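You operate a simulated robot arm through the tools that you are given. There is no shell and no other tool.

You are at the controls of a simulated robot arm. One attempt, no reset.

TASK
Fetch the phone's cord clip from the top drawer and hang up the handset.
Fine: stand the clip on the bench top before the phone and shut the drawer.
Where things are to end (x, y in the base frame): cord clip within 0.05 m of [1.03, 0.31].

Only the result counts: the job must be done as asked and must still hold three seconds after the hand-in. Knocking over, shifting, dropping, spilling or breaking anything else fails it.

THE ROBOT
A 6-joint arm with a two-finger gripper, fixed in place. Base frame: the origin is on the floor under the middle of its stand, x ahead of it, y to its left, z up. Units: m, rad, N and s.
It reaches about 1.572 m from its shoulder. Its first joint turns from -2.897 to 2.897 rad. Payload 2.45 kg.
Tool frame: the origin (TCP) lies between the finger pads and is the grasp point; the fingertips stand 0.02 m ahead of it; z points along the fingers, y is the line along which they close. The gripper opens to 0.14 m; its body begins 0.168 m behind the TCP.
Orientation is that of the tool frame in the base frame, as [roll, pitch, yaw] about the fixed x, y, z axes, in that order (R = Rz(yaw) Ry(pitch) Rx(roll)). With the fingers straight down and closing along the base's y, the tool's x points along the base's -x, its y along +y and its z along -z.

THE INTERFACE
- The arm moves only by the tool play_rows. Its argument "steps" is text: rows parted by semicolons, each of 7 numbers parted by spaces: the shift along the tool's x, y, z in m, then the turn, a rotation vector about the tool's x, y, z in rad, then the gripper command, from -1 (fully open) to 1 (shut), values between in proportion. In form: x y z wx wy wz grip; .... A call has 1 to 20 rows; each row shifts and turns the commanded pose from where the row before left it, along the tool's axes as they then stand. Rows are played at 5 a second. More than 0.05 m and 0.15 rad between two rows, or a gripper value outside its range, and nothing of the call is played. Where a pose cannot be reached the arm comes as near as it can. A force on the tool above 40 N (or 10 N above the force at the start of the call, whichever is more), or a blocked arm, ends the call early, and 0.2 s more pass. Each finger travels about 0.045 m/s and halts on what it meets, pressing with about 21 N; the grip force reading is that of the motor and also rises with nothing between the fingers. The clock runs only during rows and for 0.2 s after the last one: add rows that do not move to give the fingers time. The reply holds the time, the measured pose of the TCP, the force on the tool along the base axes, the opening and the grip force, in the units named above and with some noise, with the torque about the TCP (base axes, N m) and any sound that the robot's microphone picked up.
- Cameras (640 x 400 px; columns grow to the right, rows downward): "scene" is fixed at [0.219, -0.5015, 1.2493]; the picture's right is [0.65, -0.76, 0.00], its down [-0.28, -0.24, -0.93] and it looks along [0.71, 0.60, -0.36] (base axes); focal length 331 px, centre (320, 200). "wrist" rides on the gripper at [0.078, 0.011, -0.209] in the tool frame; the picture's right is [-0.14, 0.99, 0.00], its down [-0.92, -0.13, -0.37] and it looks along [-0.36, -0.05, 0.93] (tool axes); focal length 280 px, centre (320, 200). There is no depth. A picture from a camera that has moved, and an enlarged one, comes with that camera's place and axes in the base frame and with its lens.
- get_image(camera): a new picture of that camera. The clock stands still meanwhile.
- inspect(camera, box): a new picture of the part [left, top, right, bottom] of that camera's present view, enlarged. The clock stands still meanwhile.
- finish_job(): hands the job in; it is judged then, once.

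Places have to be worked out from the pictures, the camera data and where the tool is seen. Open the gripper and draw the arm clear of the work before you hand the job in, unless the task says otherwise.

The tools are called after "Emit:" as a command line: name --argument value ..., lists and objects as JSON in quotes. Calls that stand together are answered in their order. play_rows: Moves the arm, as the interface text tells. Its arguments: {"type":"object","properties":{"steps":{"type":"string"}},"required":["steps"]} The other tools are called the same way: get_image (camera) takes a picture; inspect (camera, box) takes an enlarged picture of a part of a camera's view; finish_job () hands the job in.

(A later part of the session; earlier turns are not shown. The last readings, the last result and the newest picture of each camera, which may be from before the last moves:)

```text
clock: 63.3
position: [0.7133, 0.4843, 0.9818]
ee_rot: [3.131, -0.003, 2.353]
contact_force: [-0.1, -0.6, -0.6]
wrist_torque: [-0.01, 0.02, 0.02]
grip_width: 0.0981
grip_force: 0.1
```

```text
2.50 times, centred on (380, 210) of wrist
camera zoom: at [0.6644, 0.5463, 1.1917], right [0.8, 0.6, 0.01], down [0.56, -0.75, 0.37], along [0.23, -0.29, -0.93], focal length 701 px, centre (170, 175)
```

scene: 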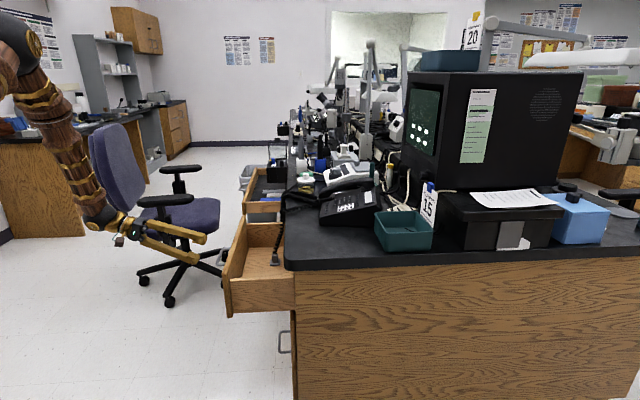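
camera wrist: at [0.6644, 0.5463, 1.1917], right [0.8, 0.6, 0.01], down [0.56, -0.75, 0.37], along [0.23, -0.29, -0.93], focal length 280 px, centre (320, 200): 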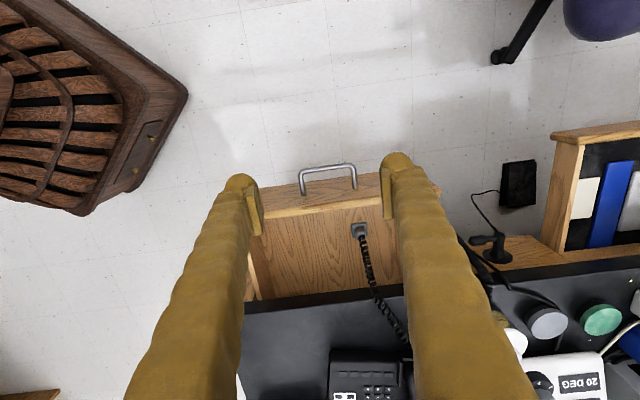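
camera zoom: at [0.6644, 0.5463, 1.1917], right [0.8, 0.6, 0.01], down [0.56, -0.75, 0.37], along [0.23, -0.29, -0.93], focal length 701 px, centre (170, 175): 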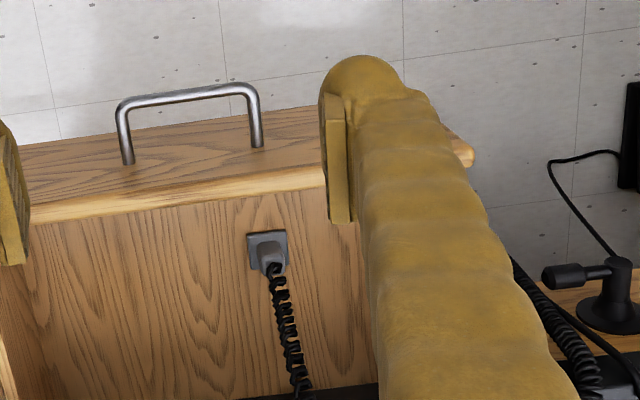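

Both views agree on the clip at (0.945, 0.345). I'll tilt the tool 15° outward, so it clears the bench edge, and hover above the clip along that axis.

Emit:
play_rows --steps "0 0 0 0.0106 -0.13 0 -0.1; 0 0 0 0 -0.13 0 -0.1; -0.0306 0.0131 0.0229 0 0 0 -0.1; -0.0306 0.0131 0.0229 0 0 0 -0.1; -0.0306 0.0131 0.0229 0 0 0 -0.1; -0.0306 0.0131 0.0229 0 0 0 -0.1; -0.0306 0.0131 0.0229 0 0 0 -0.1; 0 0 0 0 0 0 -0.1"

Emit:
get_image --camera "wrist"

Emit:
get_image --camera "scene"

```text
clock: 65.1
position: [0.8822, 0.4056, 0.9112]
ee_rot: [-3.141, 0.257, 2.356]
contact_force: [-0.2, -0.4, 0.1]
wrist_torque: [0.01, 0.0, 0.0]
grip_width: 0.077
grip_force: 0.1
```

```text
taken
camera wrist: at [0.7997, 0.5046, 1.0942], right [0.8, 0.61, 0.03], down [0.47, -0.65, 0.59], along [0.38, -0.45, -0.81], focal length 280 px, centre (320, 200)
```

wrist: 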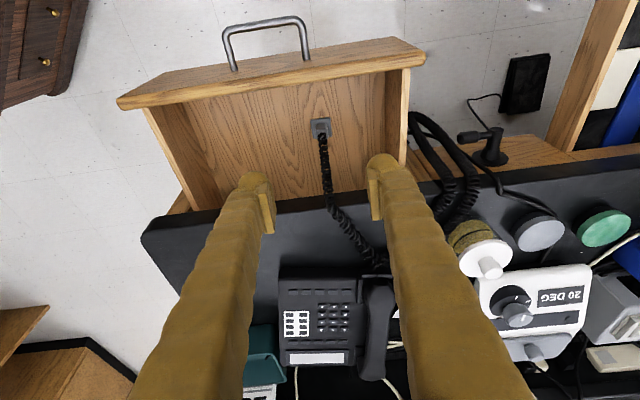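

```text
taken
```

scene: 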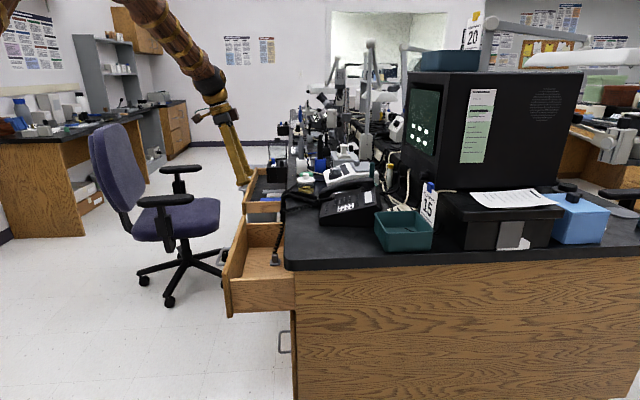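

Emit:
inspect --camera "wrist" --box '[270, 95, 370, 170]'

```text
5.33 times, centred on (320, 132) of wrist
camera zoom: at [0.7997, 0.5046, 1.0942], right [0.8, 0.61, 0.03], down [0.47, -0.65, 0.59], along [0.38, -0.45, -0.81], focal length 1495 px, centre (320, 560)
```

zoom: 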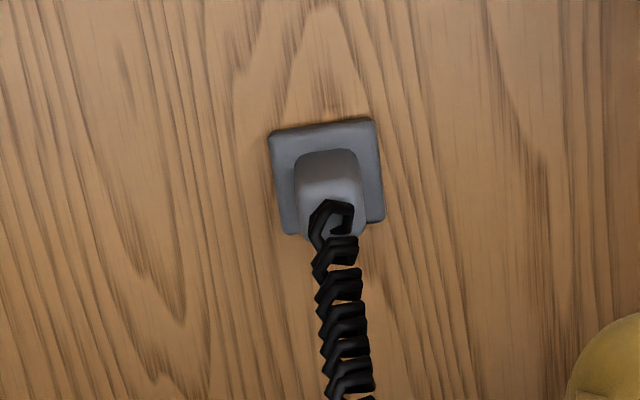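

The tool axis is already within 4 mm of the post. I'll correct that and descend most of the way.

Emit:
play_rows --steps "-0.002 0.0035 0.04 0 0 0 -0.1; 0 0 0.042 0 0 0 -0.1; 0 0 0.042 0 0 0 -0.1; 0 0 0.042 0 0 0 -0.1; 0 0 0.042 0 0 0 -0.1; 0 0 0.042 0 0 0 -0.1; 0 0 0 0 0 0 -0.1"

Emit:
get_image --camera "wrist"

Emit:
inspect --camera "scene" --box '[205, 140, 345, 320]'

```text
clock: 66.7
position: [0.9326, 0.3605, 0.6685]
ee_rot: [-3.141, 0.258, 2.355]
contact_force: [0.2, 0.2, -0.4]
wrist_torque: [0.04, 0.01, 0.02]
grip_width: 0.0773
grip_force: 0.1
```

```text
taken
camera wrist: at [0.8495, 0.4586, 0.8511], right [0.8, 0.61, 0.03], down [0.47, -0.65, 0.59], along [0.38, -0.45, -0.81], focal length 280 px, centre (320, 200)
```

wrist: 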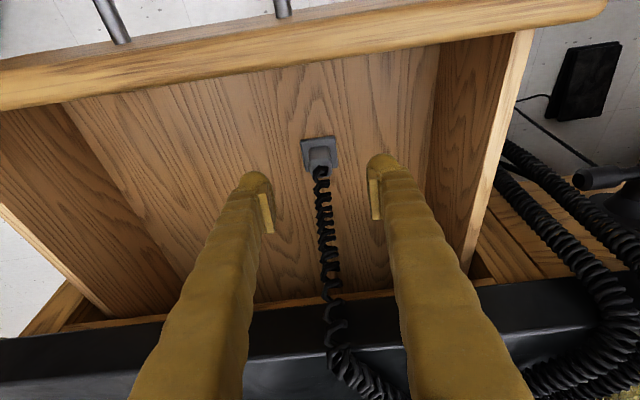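

```text
2.22 times, centred on (275, 230) of scene
camera zoom: at [0.219, -0.5015, 1.2493], right [0.65, -0.76, 0.0], down [-0.28, -0.24, -0.93], along [0.71, 0.6, -0.36], focal length 736 px, centre (420, 133)
```

zoom: 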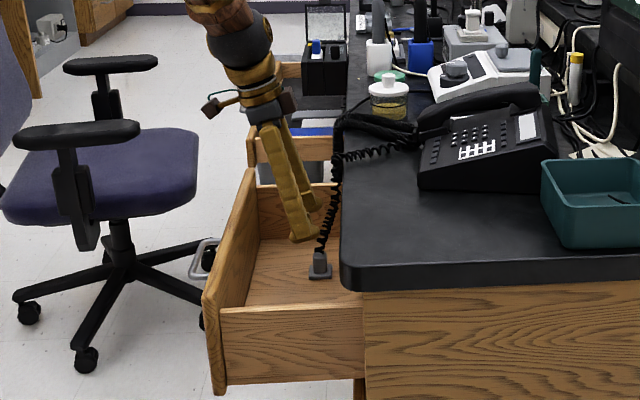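

Emit:
inspect --camera "wrist" --box '[270, 120, 370, 195]'

```text
5.33 times, centred on (320, 158) of wrist
camera zoom: at [0.8495, 0.4586, 0.8511], right [0.8, 0.61, 0.03], down [0.47, -0.65, 0.59], along [0.38, -0.45, -0.81], focal length 1495 px, centre (320, 427)
```

zoom: 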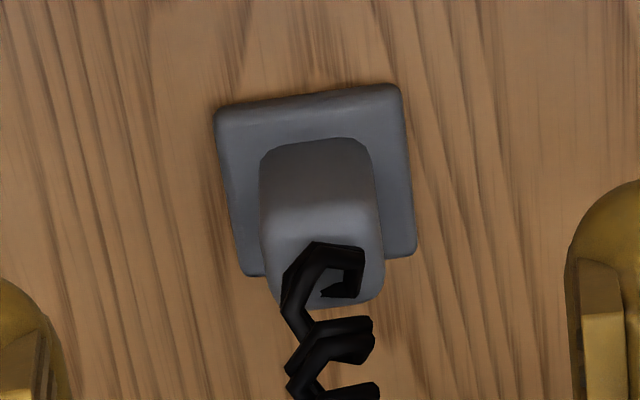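

Aligned within 2–3 mm. I'll go the last 7.5 cm down around the post.

Emit:
play_rows --steps "0.003 0.001 0.025 0 0 0 -0.1; 0 0 0.025 0 0 0 -0.1; 0 0 0.015 0 0 0 -0.1; 0 0 0.008 0 0 0 -0.1; 0 0 0 0 0 0 -0.1"

Emit:
get_image --camera "wrist"

Emit:
inspect --camera "scene" --box '[235, 190, 315, 290]'

```text
clock: 67.9
position: [0.9452, 0.3502, 0.5962]
ee_rot: [3.141, 0.259, 2.356]
contact_force: [0.2, -1.0, -1.5]
wrist_torque: [0.01, -0.02, -0.01]
grip_width: 0.0772
grip_force: 0.0
```

```text
taken
camera wrist: at [0.8613, 0.4488, 0.779], right [0.8, 0.61, 0.03], down [0.47, -0.65, 0.59], along [0.38, -0.45, -0.81], focal length 280 px, centre (320, 200)
```

wrist: 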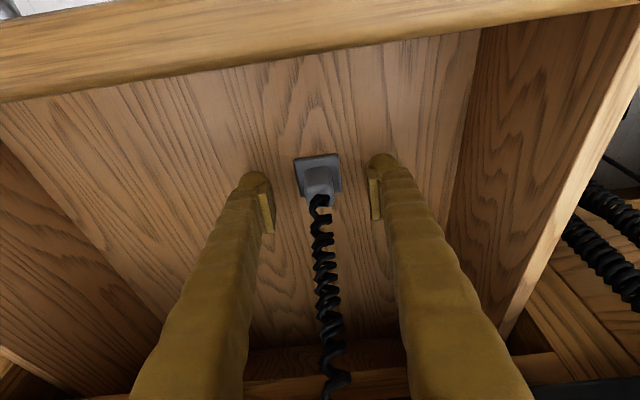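

```text
4.00 times, centred on (275, 240) of scene
camera zoom: at [0.219, -0.5015, 1.2493], right [0.65, -0.76, 0.0], down [-0.28, -0.24, -0.93], along [0.71, 0.6, -0.36], focal length 1324 px, centre (500, 40)
```

zoom: 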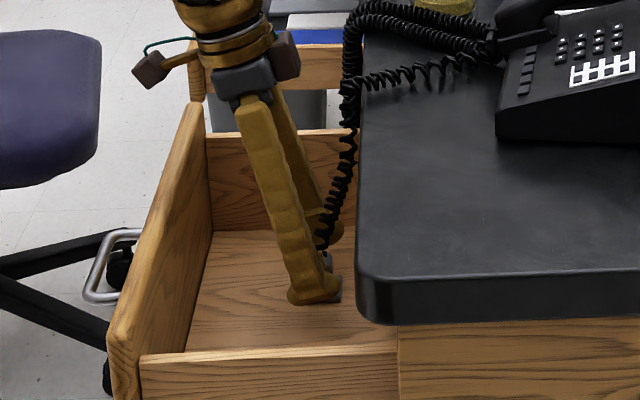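

The TCP is about 4 mm above the post's centre and well aligned. I'll go 4 mm deeper and close.

Emit:
play_rows --steps "0 0 0.004 0 0 0 -0.1; 0 0 0 0 0 0 1; 0 0 0 0 0 0 1; 0 0 0 0 0 0 1; 0 0 0 0 0 0 1; 0 0 0 0 0 0 1; 0 0 0 0 0 0 1"

Emit:
get_image --camera "wrist"

```text
clock: 69.5
position: [0.945, 0.3499, 0.5926]
ee_rot: [-3.141, 0.259, 2.354]
contact_force: [0.4, 0.1, -0.1]
wrist_torque: [-0.02, 0.0, -0.04]
grip_width: 0.0228
grip_force: 21.4
```

```text
taken
camera wrist: at [0.8616, 0.4481, 0.7754], right [0.8, 0.61, 0.03], down [0.47, -0.65, 0.59], along [0.38, -0.45, -0.81], focal length 280 px, centre (320, 200)
```

wrist: 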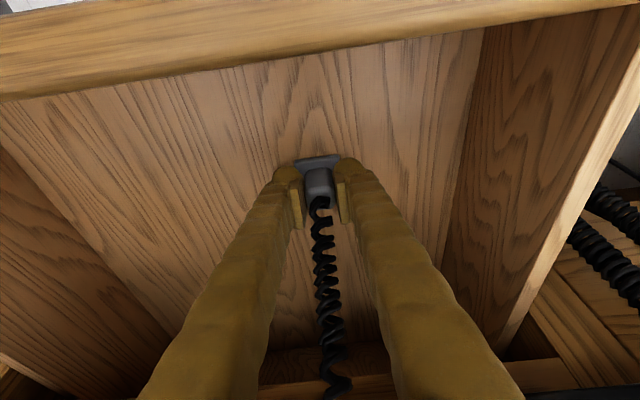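

Gripped at 22.8 mm. I'll lift slowly along the tool axis and verify it holds.

Emit:
play_rows --steps "0 0 -0.005 0 0 0 1; 0 0 -0.008 0 0 0 1; 0 0 -0.01 0 0 0 1; 0 0 -0.01 0 0 0 1; 0 0 0 0 0 0 1"

Emit:
inspect --camera "scene" --box '[235, 180, 345, 290]'

```text
clock: 70.7
position: [0.9386, 0.3569, 0.6263]
ee_rot: [3.141, 0.259, 2.355]
contact_force: [1.0, -0.3, -0.7]
wrist_torque: [0.01, -0.02, 0.02]
grip_width: 0.0226
grip_force: 20.4
```

```text
3.64 times, centred on (290, 235) of scene
camera zoom: at [0.219, -0.5015, 1.2493], right [0.65, -0.76, 0.0], down [-0.28, -0.24, -0.93], along [0.71, 0.6, -0.36], focal length 1204 px, centre (429, 73)
```

zoom: 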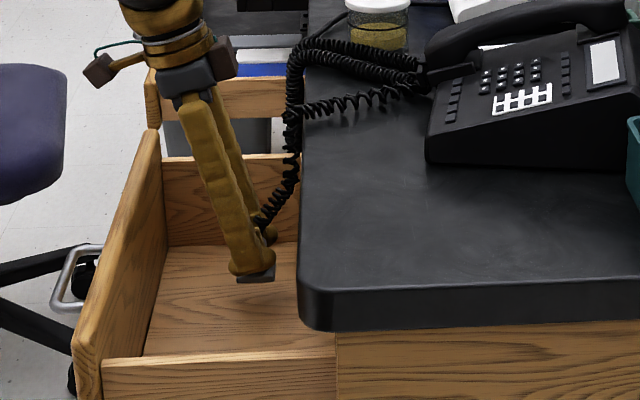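

Holding well. I'll continue the lift until the clip is well above the bench top.

Emit:
play_rows --steps "0 0 -0.012 0 0 0 1; 0 0 -0.02 0 0 0 1; 0 0 -0.02 0 0 0 1; 0 0 -0.022 0 0 0 1; 0 0 -0.022 0 0 0 1; 0 0 -0.022 0 0 0 1; 0 0 -0.022 0 0 0 1; 0 0 -0.022 0 0 0 1; 0 0 -0.022 0 0 0 1; 0 0 -0.02 0 0 0 1; 0 0 -0.012 0 0 0 1; 0 0 0 0 0 0 1"

Emit:
get_image --camera "wrist"

Emit:
get_image --camera "scene"

```text
clock: 73.3
position: [0.9029, 0.3957, 0.8352]
ee_rot: [-3.139, 0.258, 2.353]
contact_force: [0.2, -0.3, 0.0]
wrist_torque: [0.03, 0.02, -0.02]
grip_width: 0.0228
grip_force: 21.3
```

```text
taken
camera wrist: at [0.8199, 0.4945, 1.0177], right [0.8, 0.61, 0.03], down [0.47, -0.65, 0.59], along [0.38, -0.45, -0.81], focal length 280 px, centre (320, 200)
```

wrist: 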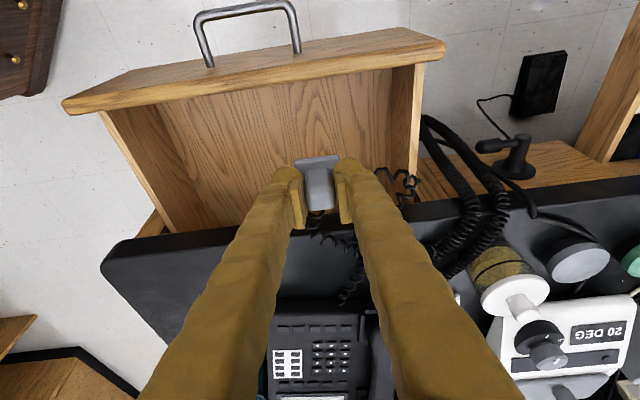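

```text
taken
```

scene: 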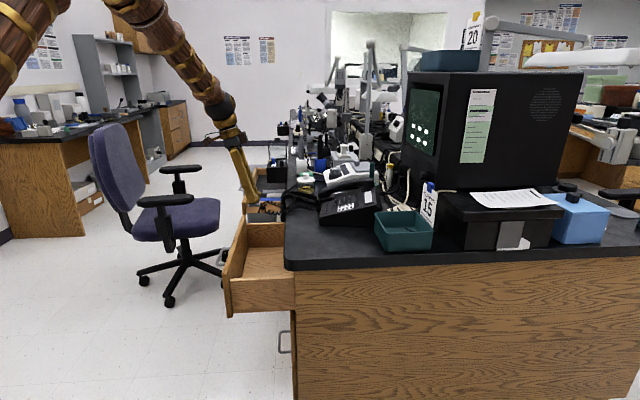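

The clip is held at z≈0.835 with the cord slack. I'll carry it over to above the target spot.

Emit:
play_rows --steps "-0.009 0.002 0.002 0 0 0 1; -0.0186 0.0038 0.00425 0 0 0 1; -0.0186 0.0038 0.00425 0 0 0 1; -0.0186 0.0038 0.00425 0 0 0 1; -0.0186 0.0038 0.00425 0 0 0 1; -0.0186 0.0038 0.00425 0 0 0 1; -0.0186 0.0038 0.00425 0 0 0 1; -0.0186 0.0038 0.00425 0 0 0 1; -0.0095 0.0018 0.002 0 0 0 1; 0 0 0 0 0 0 1"

Emit:
get_image --camera "wrist"

Emit:
inspect --camera "scene" --box '[265, 150, 385, 250]'

```text
clock: 75.5
position: [1.0294, 0.3093, 0.8389]
ee_rot: [-3.14, 0.258, 2.353]
contact_force: [-0.1, 0.1, -1.0]
wrist_torque: [0.01, 0.01, -0.02]
grip_width: 0.0228
grip_force: 21.5
```

```text
taken
camera wrist: at [0.9466, 0.4075, 1.0212], right [0.8, 0.61, 0.03], down [0.47, -0.65, 0.59], along [0.38, -0.45, -0.81], focal length 280 px, centre (320, 200)
```

wrist: 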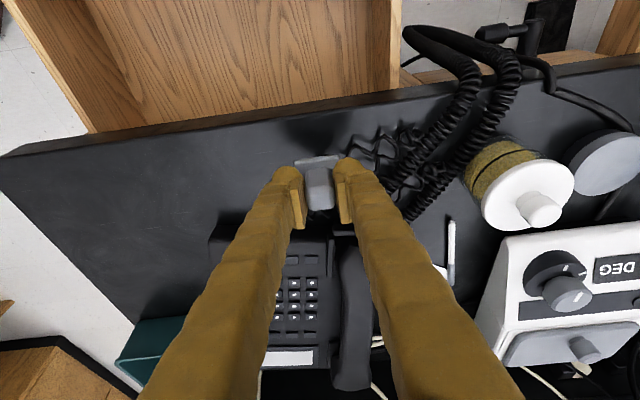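

```text
4.00 times, centred on (325, 200) of scene
camera zoom: at [0.219, -0.5015, 1.2493], right [0.65, -0.76, 0.0], down [-0.28, -0.24, -0.93], along [0.71, 0.6, -0.36], focal length 1324 px, centre (300, 200)
```

zoom: 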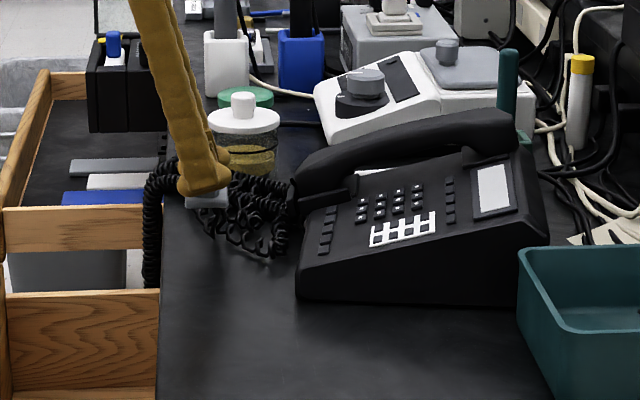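

I'll zoom on the landing area to see whether any cord lies under the clip.

Emit:
inspect --camera "wrist" --box '[240, 80, 460, 240]'

Emit:
inspect --camera "scene" --box '[285, 175, 345, 225]'

```text
2.50 times, centred on (350, 160) of wrist
camera zoom: at [0.9466, 0.4075, 1.0212], right [0.8, 0.61, 0.03], down [0.47, -0.65, 0.59], along [0.38, -0.45, -0.81], focal length 701 px, centre (245, 300)
```

zoom: 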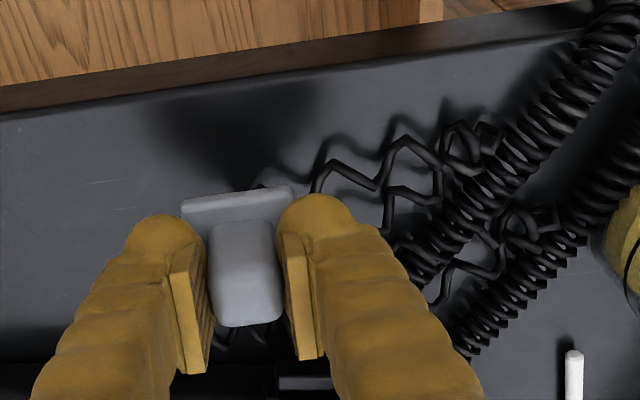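

```text
8.00 times, centred on (315, 200) of scene
camera zoom: at [0.219, -0.5015, 1.2493], right [0.65, -0.76, 0.0], down [-0.28, -0.24, -0.93], along [0.71, 0.6, -0.36], focal length 2648 px, centre (360, 200)
```

zoom: 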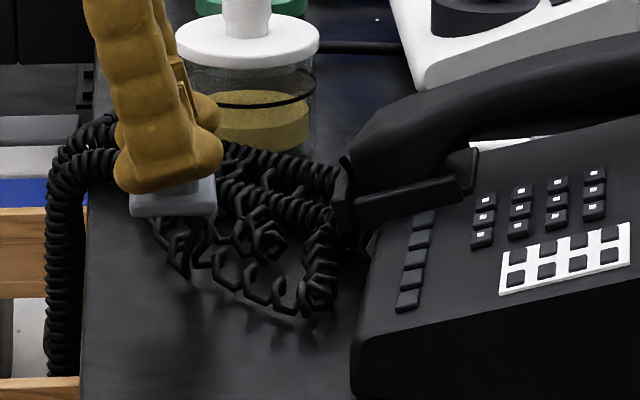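

Some cord lies under the present spot, on the +e side. The tolerance allows it, so I'll shift 3 cm toward −e (clear bench), lower a bit, and look again.

Emit:
play_rows --steps "0 -0.01 0 0 0 0 1; 0 -0.012 0 0 0 0 1; 0 -0.008 0 0 0 0 1; 0 0 0 0 0 0 1; -0.0026 0 -0.0097 0 0 0 1; 0.0026 0 0.0097 0 0 0 1; 0 0 0 0 0 0 1"

Emit:
inspect --camera "wrist" --box '[220, 80, 460, 260]'

Emit:
inspect --camera "scene" --box '[285, 175, 345, 225]'

```text
clock: 77.1
position: [1.0093, 0.2872, 0.8389]
ee_rot: [-3.141, 0.259, 2.356]
contact_force: [0.2, 0.0, -0.7]
wrist_torque: [-0.02, -0.04, 0.01]
grip_width: 0.0226
grip_force: 21.1
```

```text
2.22 times, centred on (340, 170) of wrist
camera zoom: at [0.9256, 0.3859, 1.0214], right [0.8, 0.61, 0.03], down [0.47, -0.65, 0.59], along [0.38, -0.45, -0.81], focal length 623 px, centre (276, 267)
```

zoom: 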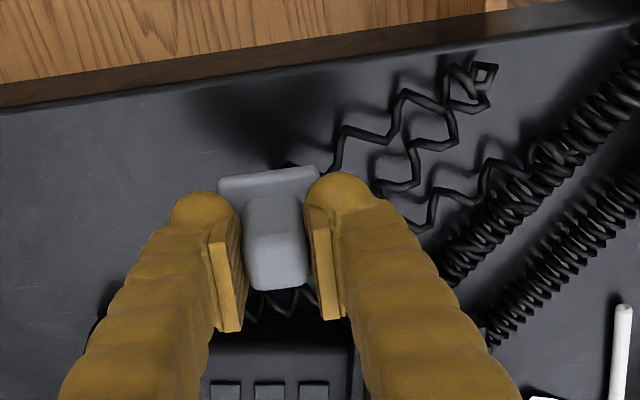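

```text
8.00 times, centred on (315, 200) of scene
camera zoom: at [0.219, -0.5015, 1.2493], right [0.65, -0.76, 0.0], down [-0.28, -0.24, -0.93], along [0.71, 0.6, -0.36], focal length 2648 px, centre (360, 200)
```

zoom: 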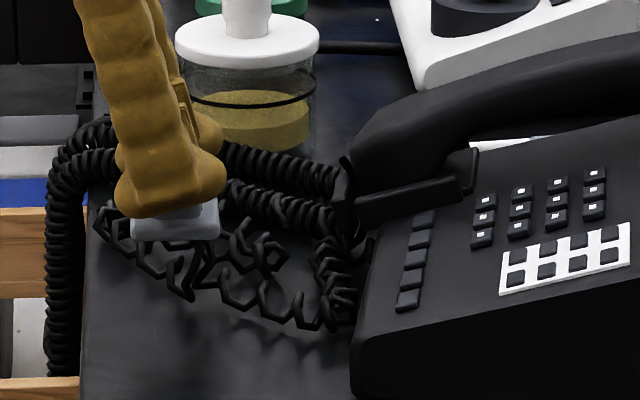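

The slack cord trails under the clip because I came in from the drawer side. I'll go back toward +e raised, come down low, and then sweep toward −e so the cord trails behind instead of beneath.

Emit:
play_rows --steps "-0.0077 0 -0.029 0 0 0 1; 0 0.02 0 0 0 0 1; 0 0.02 0 0 0 0 1; 0 0.02 0 0 0 0 1; 0 0 0 0 0 0 1; 0.0046 0 0.0174 0 0 0 1; 0.0046 0 0.0174 0 0 0 1; 0.0041 0 0.0154 0 0 0 1; 0 0 0 0 0 0 1; 0 0 0 0 0 0 1"

Emit:
inspect --camera "wrist" --box '[220, 80, 460, 260]'

Emit:
inspect --camera "scene" --box '[285, 175, 345, 225]'

```text
clock: 79.3
position: [1.0504, 0.3308, 0.8182]
ee_rot: [3.141, 0.259, 2.354]
contact_force: [0.3, 0.6, -0.6]
wrist_torque: [-0.03, 0.03, -0.01]
grip_width: 0.0226
grip_force: 21.1
```

```text
2.22 times, centred on (340, 170) of wrist
camera zoom: at [0.9671, 0.4282, 1.0001], right [0.8, 0.61, 0.03], down [0.47, -0.65, 0.59], along [0.38, -0.45, -0.81], focal length 623 px, centre (276, 267)
```

zoom: 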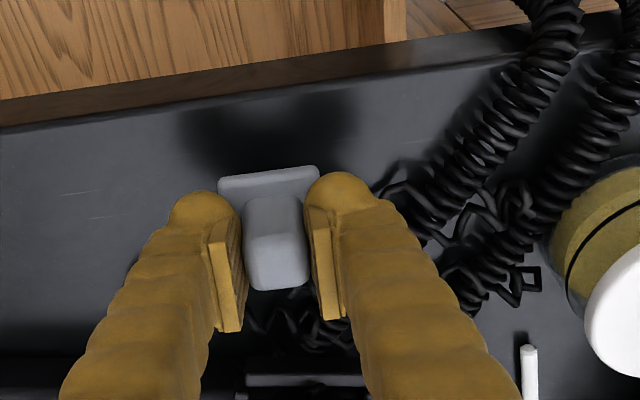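

```text
8.00 times, centred on (315, 200) of scene
camera zoom: at [0.219, -0.5015, 1.2493], right [0.65, -0.76, 0.0], down [-0.28, -0.24, -0.93], along [0.71, 0.6, -0.36], focal length 2648 px, centre (360, 200)
```

zoom: 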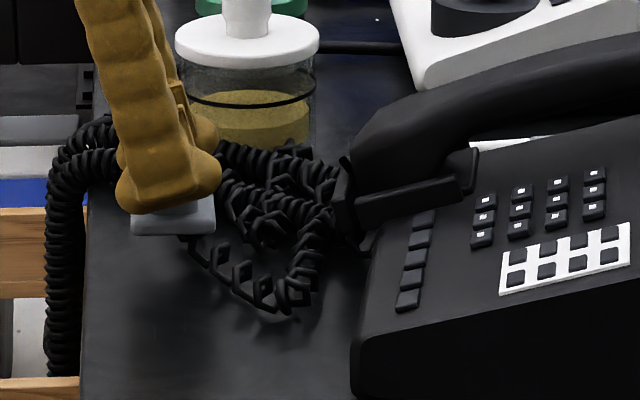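

The outer half of the landing area is now clear and the cord lies on the phone side. I'll lower 1 cm more and sweep 5 cm toward −e with a slight outward drift.

Emit:
play_rows --steps "0.0026 0 0.0097 0 0 0 1; 0 0 0 0 0 0 1; 0.002 -0.01 0.0005 0 0 0 1; 0.002 -0.012 0.0005 0 0 0 1; 0.002 -0.012 0.0005 0 0 0 1; 0.002 -0.012 0.0005 0 0 0 1; 0 0 0 0 0 0 1; 0 0 0 0 0 0 1"

Emit:
inspect --camera "wrist" --box '[220, 80, 460, 260]'

Emit:
inspect --camera "scene" --box '[285, 175, 345, 225]'

```text
clock: 81.1
position: [1.0132, 0.3039, 0.8031]
ee_rot: [-3.14, 0.257, 2.355]
contact_force: [0.2, -0.5, -0.3]
wrist_torque: [-0.02, -0.01, -0.01]
grip_width: 0.0228
grip_force: 20.8
```

```text
2.22 times, centred on (340, 170) of wrist
camera zoom: at [0.9306, 0.403, 0.9853], right [0.8, 0.61, 0.03], down [0.47, -0.65, 0.59], along [0.38, -0.45, -0.81], focal length 623 px, centre (276, 267)
```

zoom: 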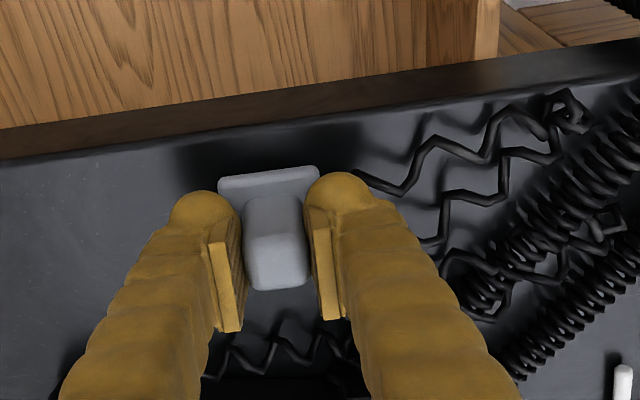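

```text
8.00 times, centred on (315, 200) of scene
camera zoom: at [0.219, -0.5015, 1.2493], right [0.65, -0.76, 0.0], down [-0.28, -0.24, -0.93], along [0.71, 0.6, -0.36], focal length 2648 px, centre (360, 200)
```

zoom: 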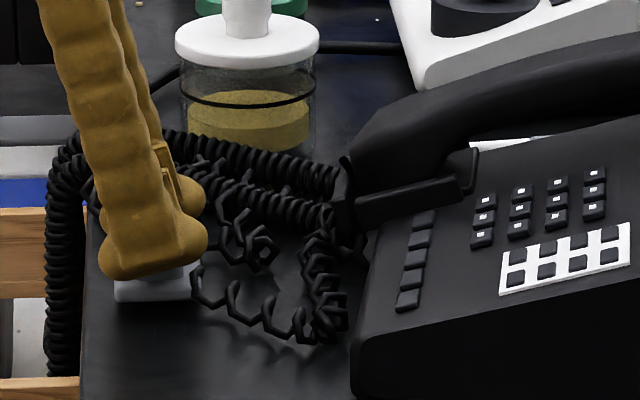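

The clip is now clear of the cord at about (1.013, 0.304), with its base about 1 cm inside the edge. I'll lower it in small steps until it touches.

Emit:
play_rows --steps "0.001 0 0.0039 0 0 0 1; 0 0 0 0 0 0 1"

Emit:
inspect --camera "scene" --box '[285, 175, 345, 225]'

```text
clock: 81.7
position: [1.0147, 0.3053, 0.7988]
ee_rot: [-3.141, 0.258, 2.355]
contact_force: [-0.4, 0.0, -0.4]
wrist_torque: [0.04, 0.03, 0.02]
grip_width: 0.0224
grip_force: 20.9
```

```text
8.00 times, centred on (315, 200) of scene
camera zoom: at [0.219, -0.5015, 1.2493], right [0.65, -0.76, 0.0], down [-0.28, -0.24, -0.93], along [0.71, 0.6, -0.36], focal length 2648 px, centre (360, 200)
```

zoom: 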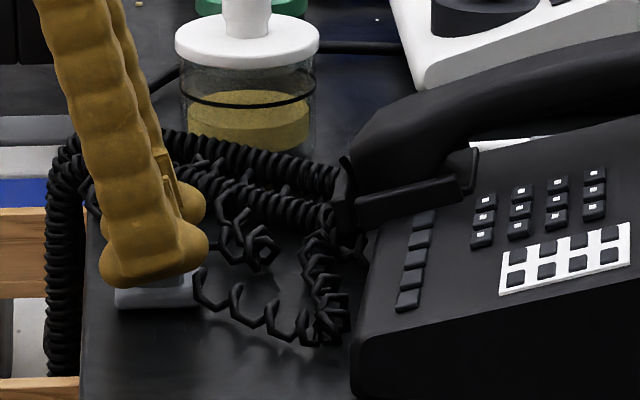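

Emit:
play_rows --steps "0.0008 0 0.0029 0 0 0 1; 0 0 0 0 0 0 1"

Emit:
play_rows --steps "0.0005 0 0.0019 0 0 0 1; 0 0 0 0 0 0 1"

```text
clock: 82.3
position: [1.0134, 0.3049, 0.7966]
ee_rot: [3.142, 0.259, 2.355]
contact_force: [-1.3, -1.2, 8.7]
wrist_torque: [-0.03, 0.02, 0.03]
grip_width: 0.0226
grip_force: 21.1
```

```text
clock: 82.9
position: [1.0153, 0.3045, 0.7939]
ee_rot: [-3.141, 0.261, 2.354]
contact_force: [-3.4, 2.9, 20.0]
wrist_torque: [-0.06, -0.01, -0.03]
grip_width: 0.0228
grip_force: 21.3
```

Firm, flat contact (20 N, almost no torque) at about z=0.795. I'll check the pictures before releasing.

Emit:
inspect --camera "scene" --box '[285, 175, 345, 225]'

Emit:
inspect --camera "wrist" --box '[220, 80, 460, 260]'

```text
8.00 times, centred on (315, 200) of scene
camera zoom: at [0.219, -0.5015, 1.2493], right [0.65, -0.76, 0.0], down [-0.28, -0.24, -0.93], along [0.71, 0.6, -0.36], focal length 2648 px, centre (360, 200)
```

zoom: 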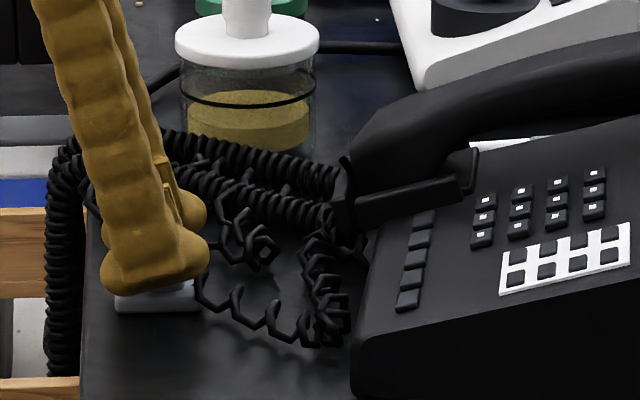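

```text
2.22 times, centred on (340, 170) of wrist
camera zoom: at [0.9312, 0.403, 0.9776], right [0.8, 0.61, 0.04], down [0.47, -0.65, 0.59], along [0.38, -0.45, -0.81], focal length 623 px, centre (276, 267)
```

zoom: 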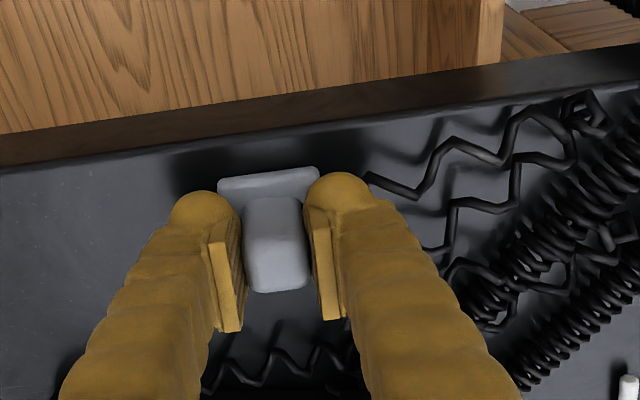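

Standing flat with cord only beside it. I'll ease the pressure and open slowly by a small amount.

Emit:
play_rows --steps "-0.0004 0 -0.0014 0 0 0 1; 0 0 0 0 0 0 0.62; 0 0 0 0 0 0 0.55; 0 0 0 0 0 0 0.48; 0 0 0 0 0 0 0.4; 0 0 0 0 0 0 0.35; 0 0 0 0 0 0 0.35"

Emit:
inspect --camera "scene" --box '[285, 175, 345, 225]'

Emit:
inspect --camera "wrist" --box '[220, 80, 460, 260]'

```text
clock: 84.5
position: [1.0136, 0.3036, 0.796]
ee_rot: [-3.141, 0.259, 2.355]
contact_force: [0.1, 0.1, 0.5]
wrist_torque: [0.01, 0.01, 0.02]
grip_width: 0.0457
grip_force: 0.0
```

```text
8.00 times, centred on (315, 200) of scene
camera zoom: at [0.219, -0.5015, 1.2493], right [0.65, -0.76, 0.0], down [-0.28, -0.24, -0.93], along [0.71, 0.6, -0.36], focal length 2648 px, centre (360, 200)
```

zoom: 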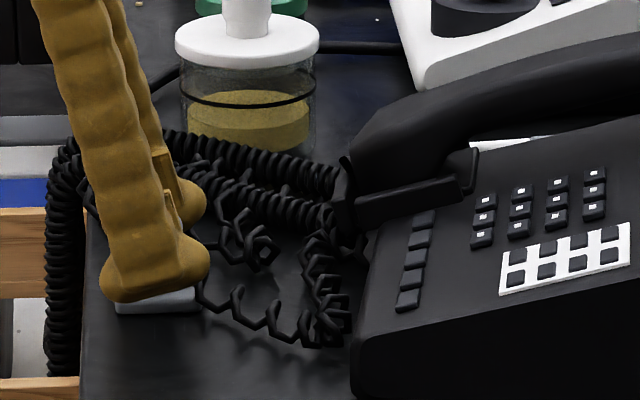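

```text
2.22 times, centred on (340, 170) of wrist
camera zoom: at [0.9312, 0.4027, 0.9787], right [0.8, 0.61, 0.03], down [0.47, -0.65, 0.59], along [0.38, -0.45, -0.81], focal length 623 px, centre (276, 267)
```

zoom: 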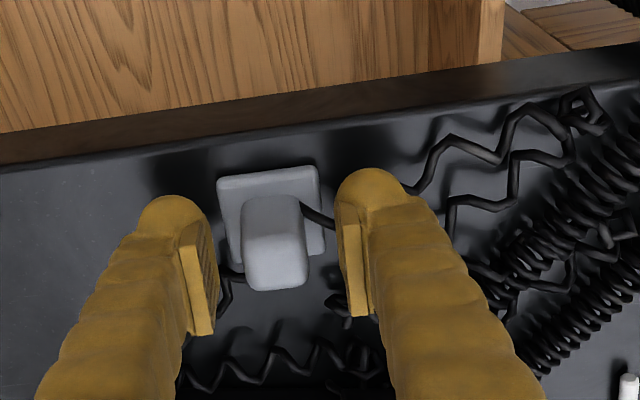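

The clip stands upright on its own. I'll retract slowly straight back along the tool axis.

Emit:
play_rows --steps "0 0 -0.006 0 0 0 0.35; 0 0 -0.01 0 0 0 0.35; 0 0 -0.015 0 0 0 0.35; 0 0 -0.02 0 0 0 0.35; 0 0 -0.02 0 0 0 0.35; 0 0 -0.03 0 0 0 0.35; 0 0 -0.03 0 0 0 0.35; 0 0 0 0 0 0 0.35"

Emit:
get_image --camera "wrist"

Emit:
inspect --camera "scene" --box '[265, 165, 385, 265]'

```text
clock: 86.3
position: [0.9911, 0.3258, 0.9224]
ee_rot: [-3.141, 0.258, 2.354]
contact_force: [0.3, -0.2, -0.4]
wrist_torque: [0.03, 0.01, 0.0]
grip_width: 0.0457
grip_force: 0.1
```

```text
taken
camera wrist: at [0.9078, 0.4241, 1.1059], right [0.8, 0.61, 0.03], down [0.47, -0.65, 0.59], along [0.38, -0.45, -0.81], focal length 280 px, centre (320, 200)
```

wrist: 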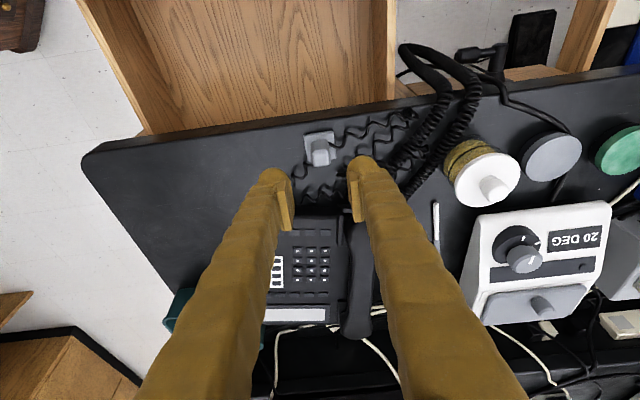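

```text
4.00 times, centred on (325, 215) of scene
camera zoom: at [0.219, -0.5015, 1.2493], right [0.65, -0.76, 0.0], down [-0.28, -0.24, -0.93], along [0.71, 0.6, -0.36], focal length 1324 px, centre (300, 140)
```

zoom: 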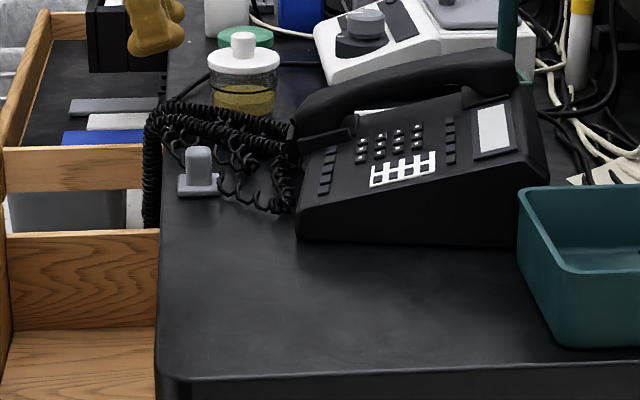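

The clip stands at about (1.011, 0.308), within 2 cm of the target, and no cord hangs in the drawer now. Next I'll swing back out to regrip the handle and shut the drawer.

Emit:
play_rows --steps "0 0 -0.03 0 0 0 0.2; 0.0405 -0.0121 -0.0155 0 0 0 0.2; 0.0405 -0.0121 -0.0155 0 0 0 0.2; 0.0405 -0.0121 -0.0155 0 0 0 0.2; 0.0405 -0.0121 -0.0155 0 0 0 0.2; 0.0405 -0.0121 -0.0155 0 0 0 0.2; 0.0405 -0.0121 -0.0155 0 0 0 0.2; 0.0405 -0.0121 -0.0155 0 0 0 0.2; 0 0 0 0 0.129 0 0.2; 0 0 0 0 0.129 0 0.2; 0 0 0 0 0 0 0.2"

Emit:
get_image --camera "scene"

Emit:
get_image --camera "wrist"

```text
clock: 88.7
position: [0.7105, 0.4876, 0.9855]
ee_rot: [-3.141, -0.001, 2.356]
contact_force: [0.0, 0.6, 0.3]
wrist_torque: [0.0, 0.02, -0.01]
grip_width: 0.0561
grip_force: 0.0
```

```text
taken
```

scene: 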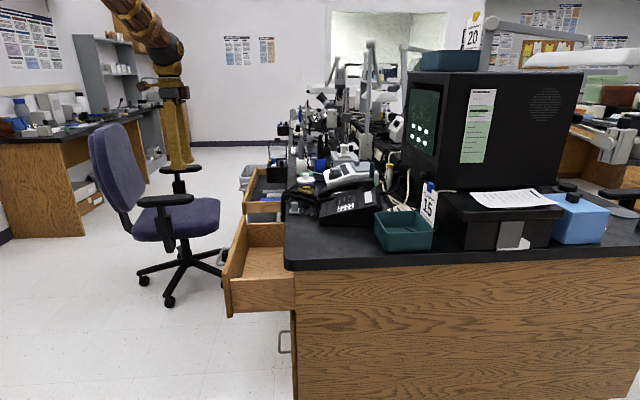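

```text
taken
camera wrist: at [0.6635, 0.55, 1.1946], right [0.8, 0.6, 0.0], down [0.56, -0.74, 0.37], along [0.22, -0.29, -0.93], focal length 280 px, centre (320, 200)
```

wrist: 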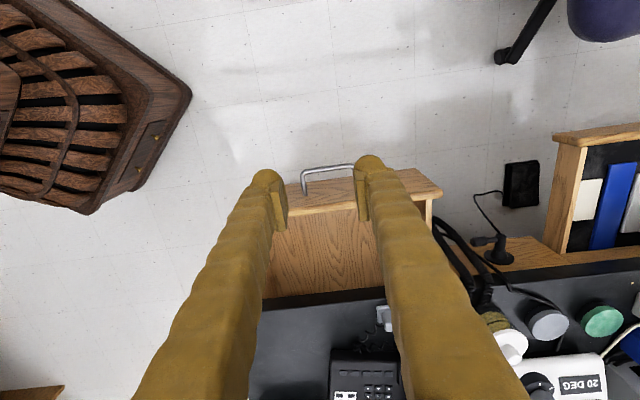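

I'll roll the tool 90° and tilt it toward the drawer again, as before.

Emit:
play_rows --steps "0 0 0 0 0 -0.1443 0.2; 0 0 0 0 0 -0.1443 0.2; 0 0 0 0 0 -0.1443 0.2; 0 0 0 0 0 -0.1443 0.2; 0 0 0 0 0 -0.1443 0.2; 0 0 0 0 0 -0.1443 0.2; 0 0 0 0 0 -0.1443 0.2; 0 0 0 0 0 -0.1443 0.2; 0 0 0 0 0 -0.1443 0.2; 0 0 0 0 0 -0.1443 0.2; 0 0 0 0 0 -0.1443 0.2; 0 0 0 0.1414 0 0 0.2; 0 0 0 0.1414 0 0 0.2; 0 0 0 0.1414 0 0 0.2; 0 0 0 0.1414 0 0 0.2; 0 0 0 0.1414 0 0 0.2; 0 0 0 0.1414 0 0 0.2; 0 0 0 0.1414 0 0 0.2; 0 0 0 0.1414 0 0 0.2; 0 0 0 0 0 0 0.2"

```text
clock: 92.9
position: [0.7115, 0.4875, 0.9849]
ee_rot: [-2.007, 0.001, -2.34]
contact_force: [0.1, 0.1, -0.2]
wrist_torque: [0.01, 0.03, 0.01]
grip_width: 0.0559
grip_force: 0.1
```

Emit:
play_rows --steps "-0.0003 0.0361 0.0169 0 0 0 0.2; -0.0003 0.0361 0.0169 0 0 0 0.2; -0.0003 0.0361 0.0169 0 0 0 0.2; -0.0003 0.0361 0.0169 0 0 0 0.2; -0.0003 0.0361 0.0169 0 0 0 0.2; -0.0003 0.0361 0.0169 0 0 0 0.2; -0.0003 0.0361 0.0169 0 0 0 0.2; -0.0003 0.0361 0.0169 0 0 0 0.2; 0 0 0 0 0 0 0.2"

Emit:
get_image --camera "wrist"

```text
clock: 94.9
position: [0.7147, 0.4882, 0.6627]
ee_rot: [-2.012, 0.001, -2.341]
contact_force: [-0.1, -0.2, 0.0]
wrist_torque: [0.02, 0.05, -0.01]
grip_width: 0.056
grip_force: 0.0
```

```text
taken
camera wrist: at [0.5212, 0.5655, 0.7429], right [-0.21, 0.39, -0.9], down [0.44, 0.86, 0.27], along [0.87, -0.34, -0.35], focal length 280 px, centre (320, 200)
```

wrist: 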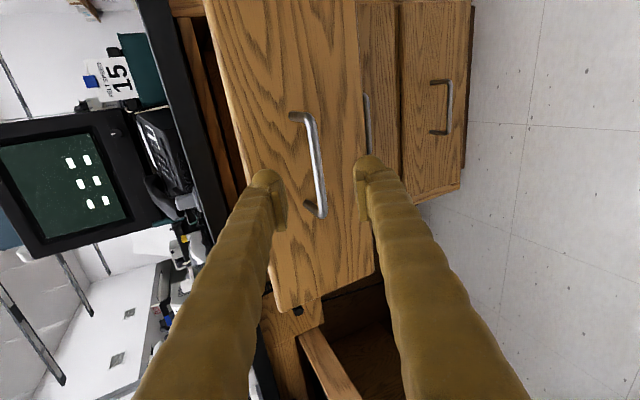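

The handle is aligned again (about 2 mm correction). I'll advance and grip it.

Emit:
play_rows --steps "0 -0.0022 0.02 0 0 0 0.2; 0 0 0.025 0 0 0 0.2; 0 0 0.02 0 0 0 0.2; 0 0 0.014 0 0 0 0.2; 0 0 0 0 0 0 0.2; 0 0 0 0 0 0 0.7; 0 0 0 0 0 0 0.8; 0 0 0 0 0 0 0.84; 0 0 0 0 0 0 0.86; 0 0 0 0 0 0 0.88; 0 0 0 0 0 0 0.88"

Emit:
inspect --camera "wrist" --box '[220, 80, 420, 260]'

```text
clock: 97.3
position: [0.7659, 0.4343, 0.6338]
ee_rot: [-2.012, -0.003, -2.34]
contact_force: [-0.8, -0.5, -4.2]
wrist_torque: [0.06, -0.06, -0.03]
grip_width: 0.0113
grip_force: 1.5
```

```text
2.22 times, centred on (320, 170) of wrist
camera zoom: at [0.5724, 0.514, 0.7137], right [-0.21, 0.39, -0.9], down [0.44, 0.86, 0.27], along [0.87, -0.34, -0.35], focal length 623 px, centre (320, 267)
```

zoom: 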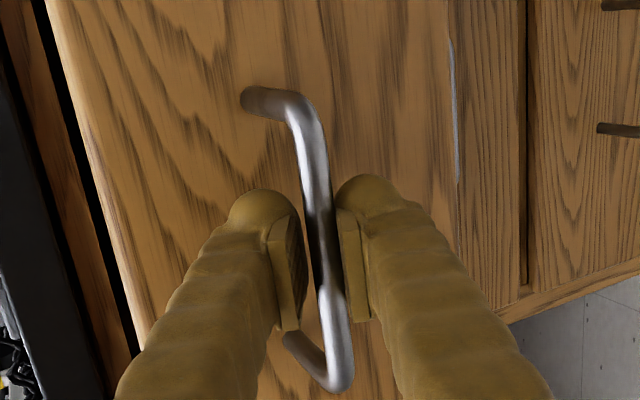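

The lower finger touches first, so I'll shift 1.5 mm that way and close fully.

Emit:
play_rows --steps "0 0.0015 0 0 0 0 0.9; 0 0 0 0 0 0 1; 0 0 0 0 0 0 1; 0 0 0 0 0 0 1"

```text
clock: 98.3
position: [0.7647, 0.4361, 0.6315]
ee_rot: [-2.01, -0.002, -2.343]
contact_force: [-1.0, -2.3, -8.7]
wrist_torque: [0.3, -0.28, -0.22]
grip_width: 0.0064
grip_force: 34.6
```

Gripped firmly. I'll push along the inward normal with gentle steps.

Emit:
play_rows --steps "0 -0.0013 0.0027 0 0 0 1; 0 -0.0025 0.0054 0 0 0 1; 0.0001 -0.003 0.0063 0 0 0 1; 0.0001 -0.003 0.0063 0 0 0 1; 0.0001 -0.003 0.0063 0 0 0 1; 0.0001 -0.003 0.0063 0 0 0 1; 0.0001 -0.003 0.0063 0 0 0 1; 0.0001 -0.003 0.0063 0 0 0 1; 0.0001 -0.003 0.0063 0 0 0 1; 0.0001 -0.003 0.0063 0 0 0 1; 0.0001 -0.003 0.0063 0 0 0 1; 0 -0.0025 0.0054 0 0 0 1; 0 -0.0013 0.0027 0 0 0 1; 0 0 0 0 0 0 1"

```text
clock: 100.1
position: [0.7978, 0.4044, 0.6328]
ee_rot: [-2.01, -0.001, -2.342]
contact_force: [-0.1, -1.9, -0.3]
wrist_torque: [0.35, -0.34, -0.56]
grip_width: 0.0064
grip_force: 34.5
stopped in row 8: the force on the tool passed its limit at 42 N (the readings are from after the stop); the commanded pose is now the measured one
```

Emit:
play_rows --steps "0 -0.0013 0.0027 0 0 0.004 1; 0 -0.0025 0.0054 0 0 0.004 1; 0 -0.003 0.0063 0 0 0 1; 0 -0.003 0.0063 0 0 0 1; 0 -0.003 0.0063 0 0 0 1; 0 -0.003 0.0063 0 0 0 1; 0 -0.003 0.0063 0 0 0 1; 0 -0.003 0.0063 0 0 0 1; 0 -0.003 0.0063 0 0 0 1; 0 -0.0025 0.0054 0 0 0 1; 0 -0.0013 0.0027 0 0 0 1; 0 0 0 0 0 0 1"

```text
clock: 102.7
position: [0.845, 0.3591, 0.6323]
ee_rot: [-2.01, 0.004, -2.346]
contact_force: [-27.3, -25.1, -8.8]
wrist_torque: [0.0, 0.01, -0.11]
grip_width: 0.0063
grip_force: 34.5
```

A sideways load built up (tool pushed toward −e). I'll relieve it by 1.5 mm and continue with a small direction correction.

Emit:
play_rows --steps "0.0015 0 0 0 0 0 1; 0 0 0 0 0 0 1"

```text
clock: 103.3
position: [0.845, 0.3595, 0.6335]
ee_rot: [-2.012, 0.007, -2.344]
contact_force: [-10.2, -12.8, -17.2]
wrist_torque: [-0.01, 0.04, -0.12]
grip_width: 0.0061
grip_force: 35.0
```

Emit:
play_rows --steps "0.0008 0.0005 0 0 0 0 1; 0.0001 -0.0013 0.0027 0 0 0 1; 0.0002 -0.0025 0.0054 0 0 0 1; 0.0002 -0.003 0.0063 0 0 0 1; 0.0002 -0.003 0.0063 0 0 0 1; 0.0002 -0.003 0.0063 0 0 0 1; 0.0002 -0.003 0.0063 0 0 0 1; 0.0002 -0.0025 0.0054 0 0 0 1; 0.0001 -0.0013 0.0027 0 0 0 1; 0 0 0 0 0 0 1"

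Emit:
get_image --camera "scene"

```text
clock: 104.1
position: [0.8495, 0.3524, 0.632]
ee_rot: [-2.013, 0.007, -2.341]
contact_force: [2.8, 2.1, -5.6]
wrist_torque: [-0.09, 0.1, -0.32]
grip_width: 0.0062
grip_force: 34.8
stopped in row 4: the force on the tool passed its limit at 44 N (the readings are from after the stop); the commanded pose is now the measured one
```

```text
taken
```

scene: 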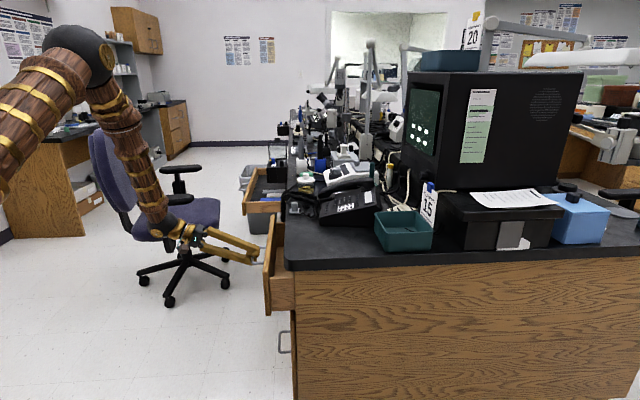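

About 7 cm left. I'll keep going in slow small steps.

Emit:
play_rows --steps "0.0001 -0.0011 0.0023 0 0 0 1; 0.0001 -0.0017 0.0036 0 0 0 1; 0.0001 -0.0021 0.0045 0 0 0 1; 0.0001 -0.0021 0.0045 0 0 0 1; 0.0001 -0.0021 0.0045 0 0 0 1; 0.0001 -0.0021 0.0045 0 0 0 1; 0.0001 -0.0021 0.0045 0 0 0 1; 0.0001 -0.0021 0.0045 0 0 0 1; 0.0001 -0.0017 0.0036 0 0 0 1; 0 0 0 0 0 0 1"

```text
clock: 106.3
position: [0.8792, 0.3246, 0.6318]
ee_rot: [-2.013, 0.007, -2.342]
contact_force: [3.5, 1.4, -5.9]
wrist_torque: [0.08, -0.09, 0.02]
grip_width: 0.0063
grip_force: 34.9
stopped in row 10: the force on the tool passed its limit at 41 N (the readings are from after the stop); the commanded pose is now the measured one
```

Emit:
play_rows --steps "0.0001 -0.0011 0.0023 0 0 0 1; 0.0001 -0.0017 0.0036 0 0 0 1; 0.0001 -0.0017 0.0036 0 0 0 1; 0.0001 -0.0017 0.0036 0 0 0 1; 0.0001 -0.0017 0.0036 0 0 0 1; 0.0001 -0.0017 0.0036 0 0 0 1; 0.0001 -0.0017 0.0036 0 0 0 1; 0.0001 -0.0011 0.0023 0 0 0 1; 0 0 0 0 0 0 1"

Emit:
get_image --camera "wrist"

Emit:
inspect --camera "scene" --box '[235, 165, 345, 325]'

```text
clock: 108.3
position: [0.9004, 0.3035, 0.6318]
ee_rot: [-2.015, 0.006, -2.342]
contact_force: [-1.6, 1.2, -11.1]
wrist_torque: [0.08, 0.01, 0.04]
grip_width: 0.0065
grip_force: 34.6
```

```text
taken
camera wrist: at [0.7059, 0.3817, 0.7121], right [-0.2, 0.4, -0.89], down [0.44, 0.85, 0.28], along [0.87, -0.34, -0.35], focal length 280 px, centre (320, 200)
```

wrist: 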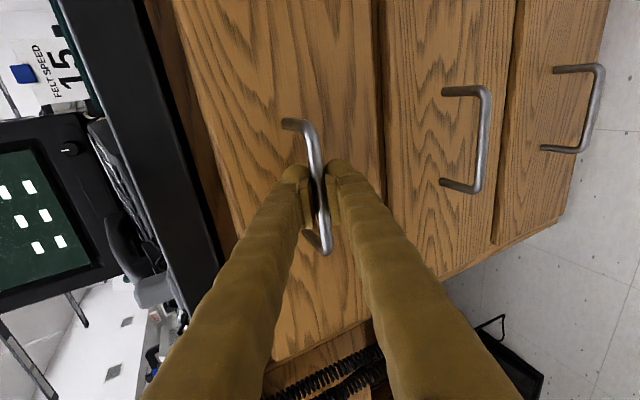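

```text
2.50 times, centred on (290, 245) of scene
camera zoom: at [0.219, -0.5015, 1.2493], right [0.65, -0.76, 0.0], down [-0.28, -0.24, -0.93], along [0.71, 0.6, -0.36], focal length 828 px, centre (395, 88)
```

zoom: 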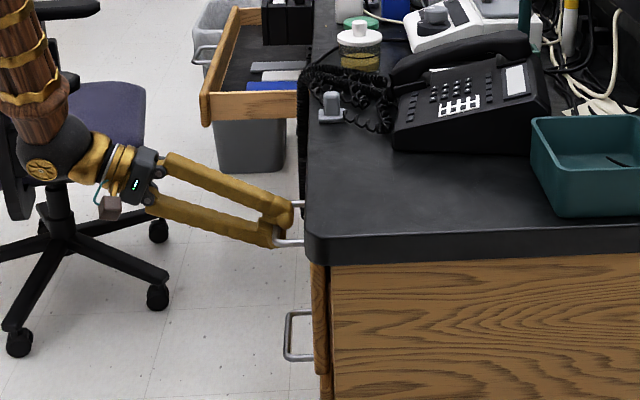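

Almost home, and the clip is still standing. I'll push the last few millimetres until it stops.

Emit:
play_rows --steps "0 -0.0008 0.0018 0 0 0 1; 0 -0.0008 0.0018 0 0 0 1; 0 0 0 0 0 0 1"

Emit:
play_rows --steps "0 -0.0008 0.0018 0 0 0 1; 0 -0.0008 0.0018 0 0 0 1; 0 0 0 0 0 0 1"

```text
clock: 109.1
position: [0.9018, 0.3018, 0.6319]
ee_rot: [-2.015, 0.007, -2.341]
contact_force: [4.4, 7.3, -19.2]
wrist_torque: [0.07, -0.04, 0.01]
grip_width: 0.0067
grip_force: 34.7
```

```text
clock: 109.9
position: [0.9031, 0.3005, 0.6321]
ee_rot: [-2.013, 0.008, -2.34]
contact_force: [-27.8, 25.7, -6.7]
wrist_torque: [0.09, 0.0, 0.01]
grip_width: 0.0063
grip_force: 34.0
```

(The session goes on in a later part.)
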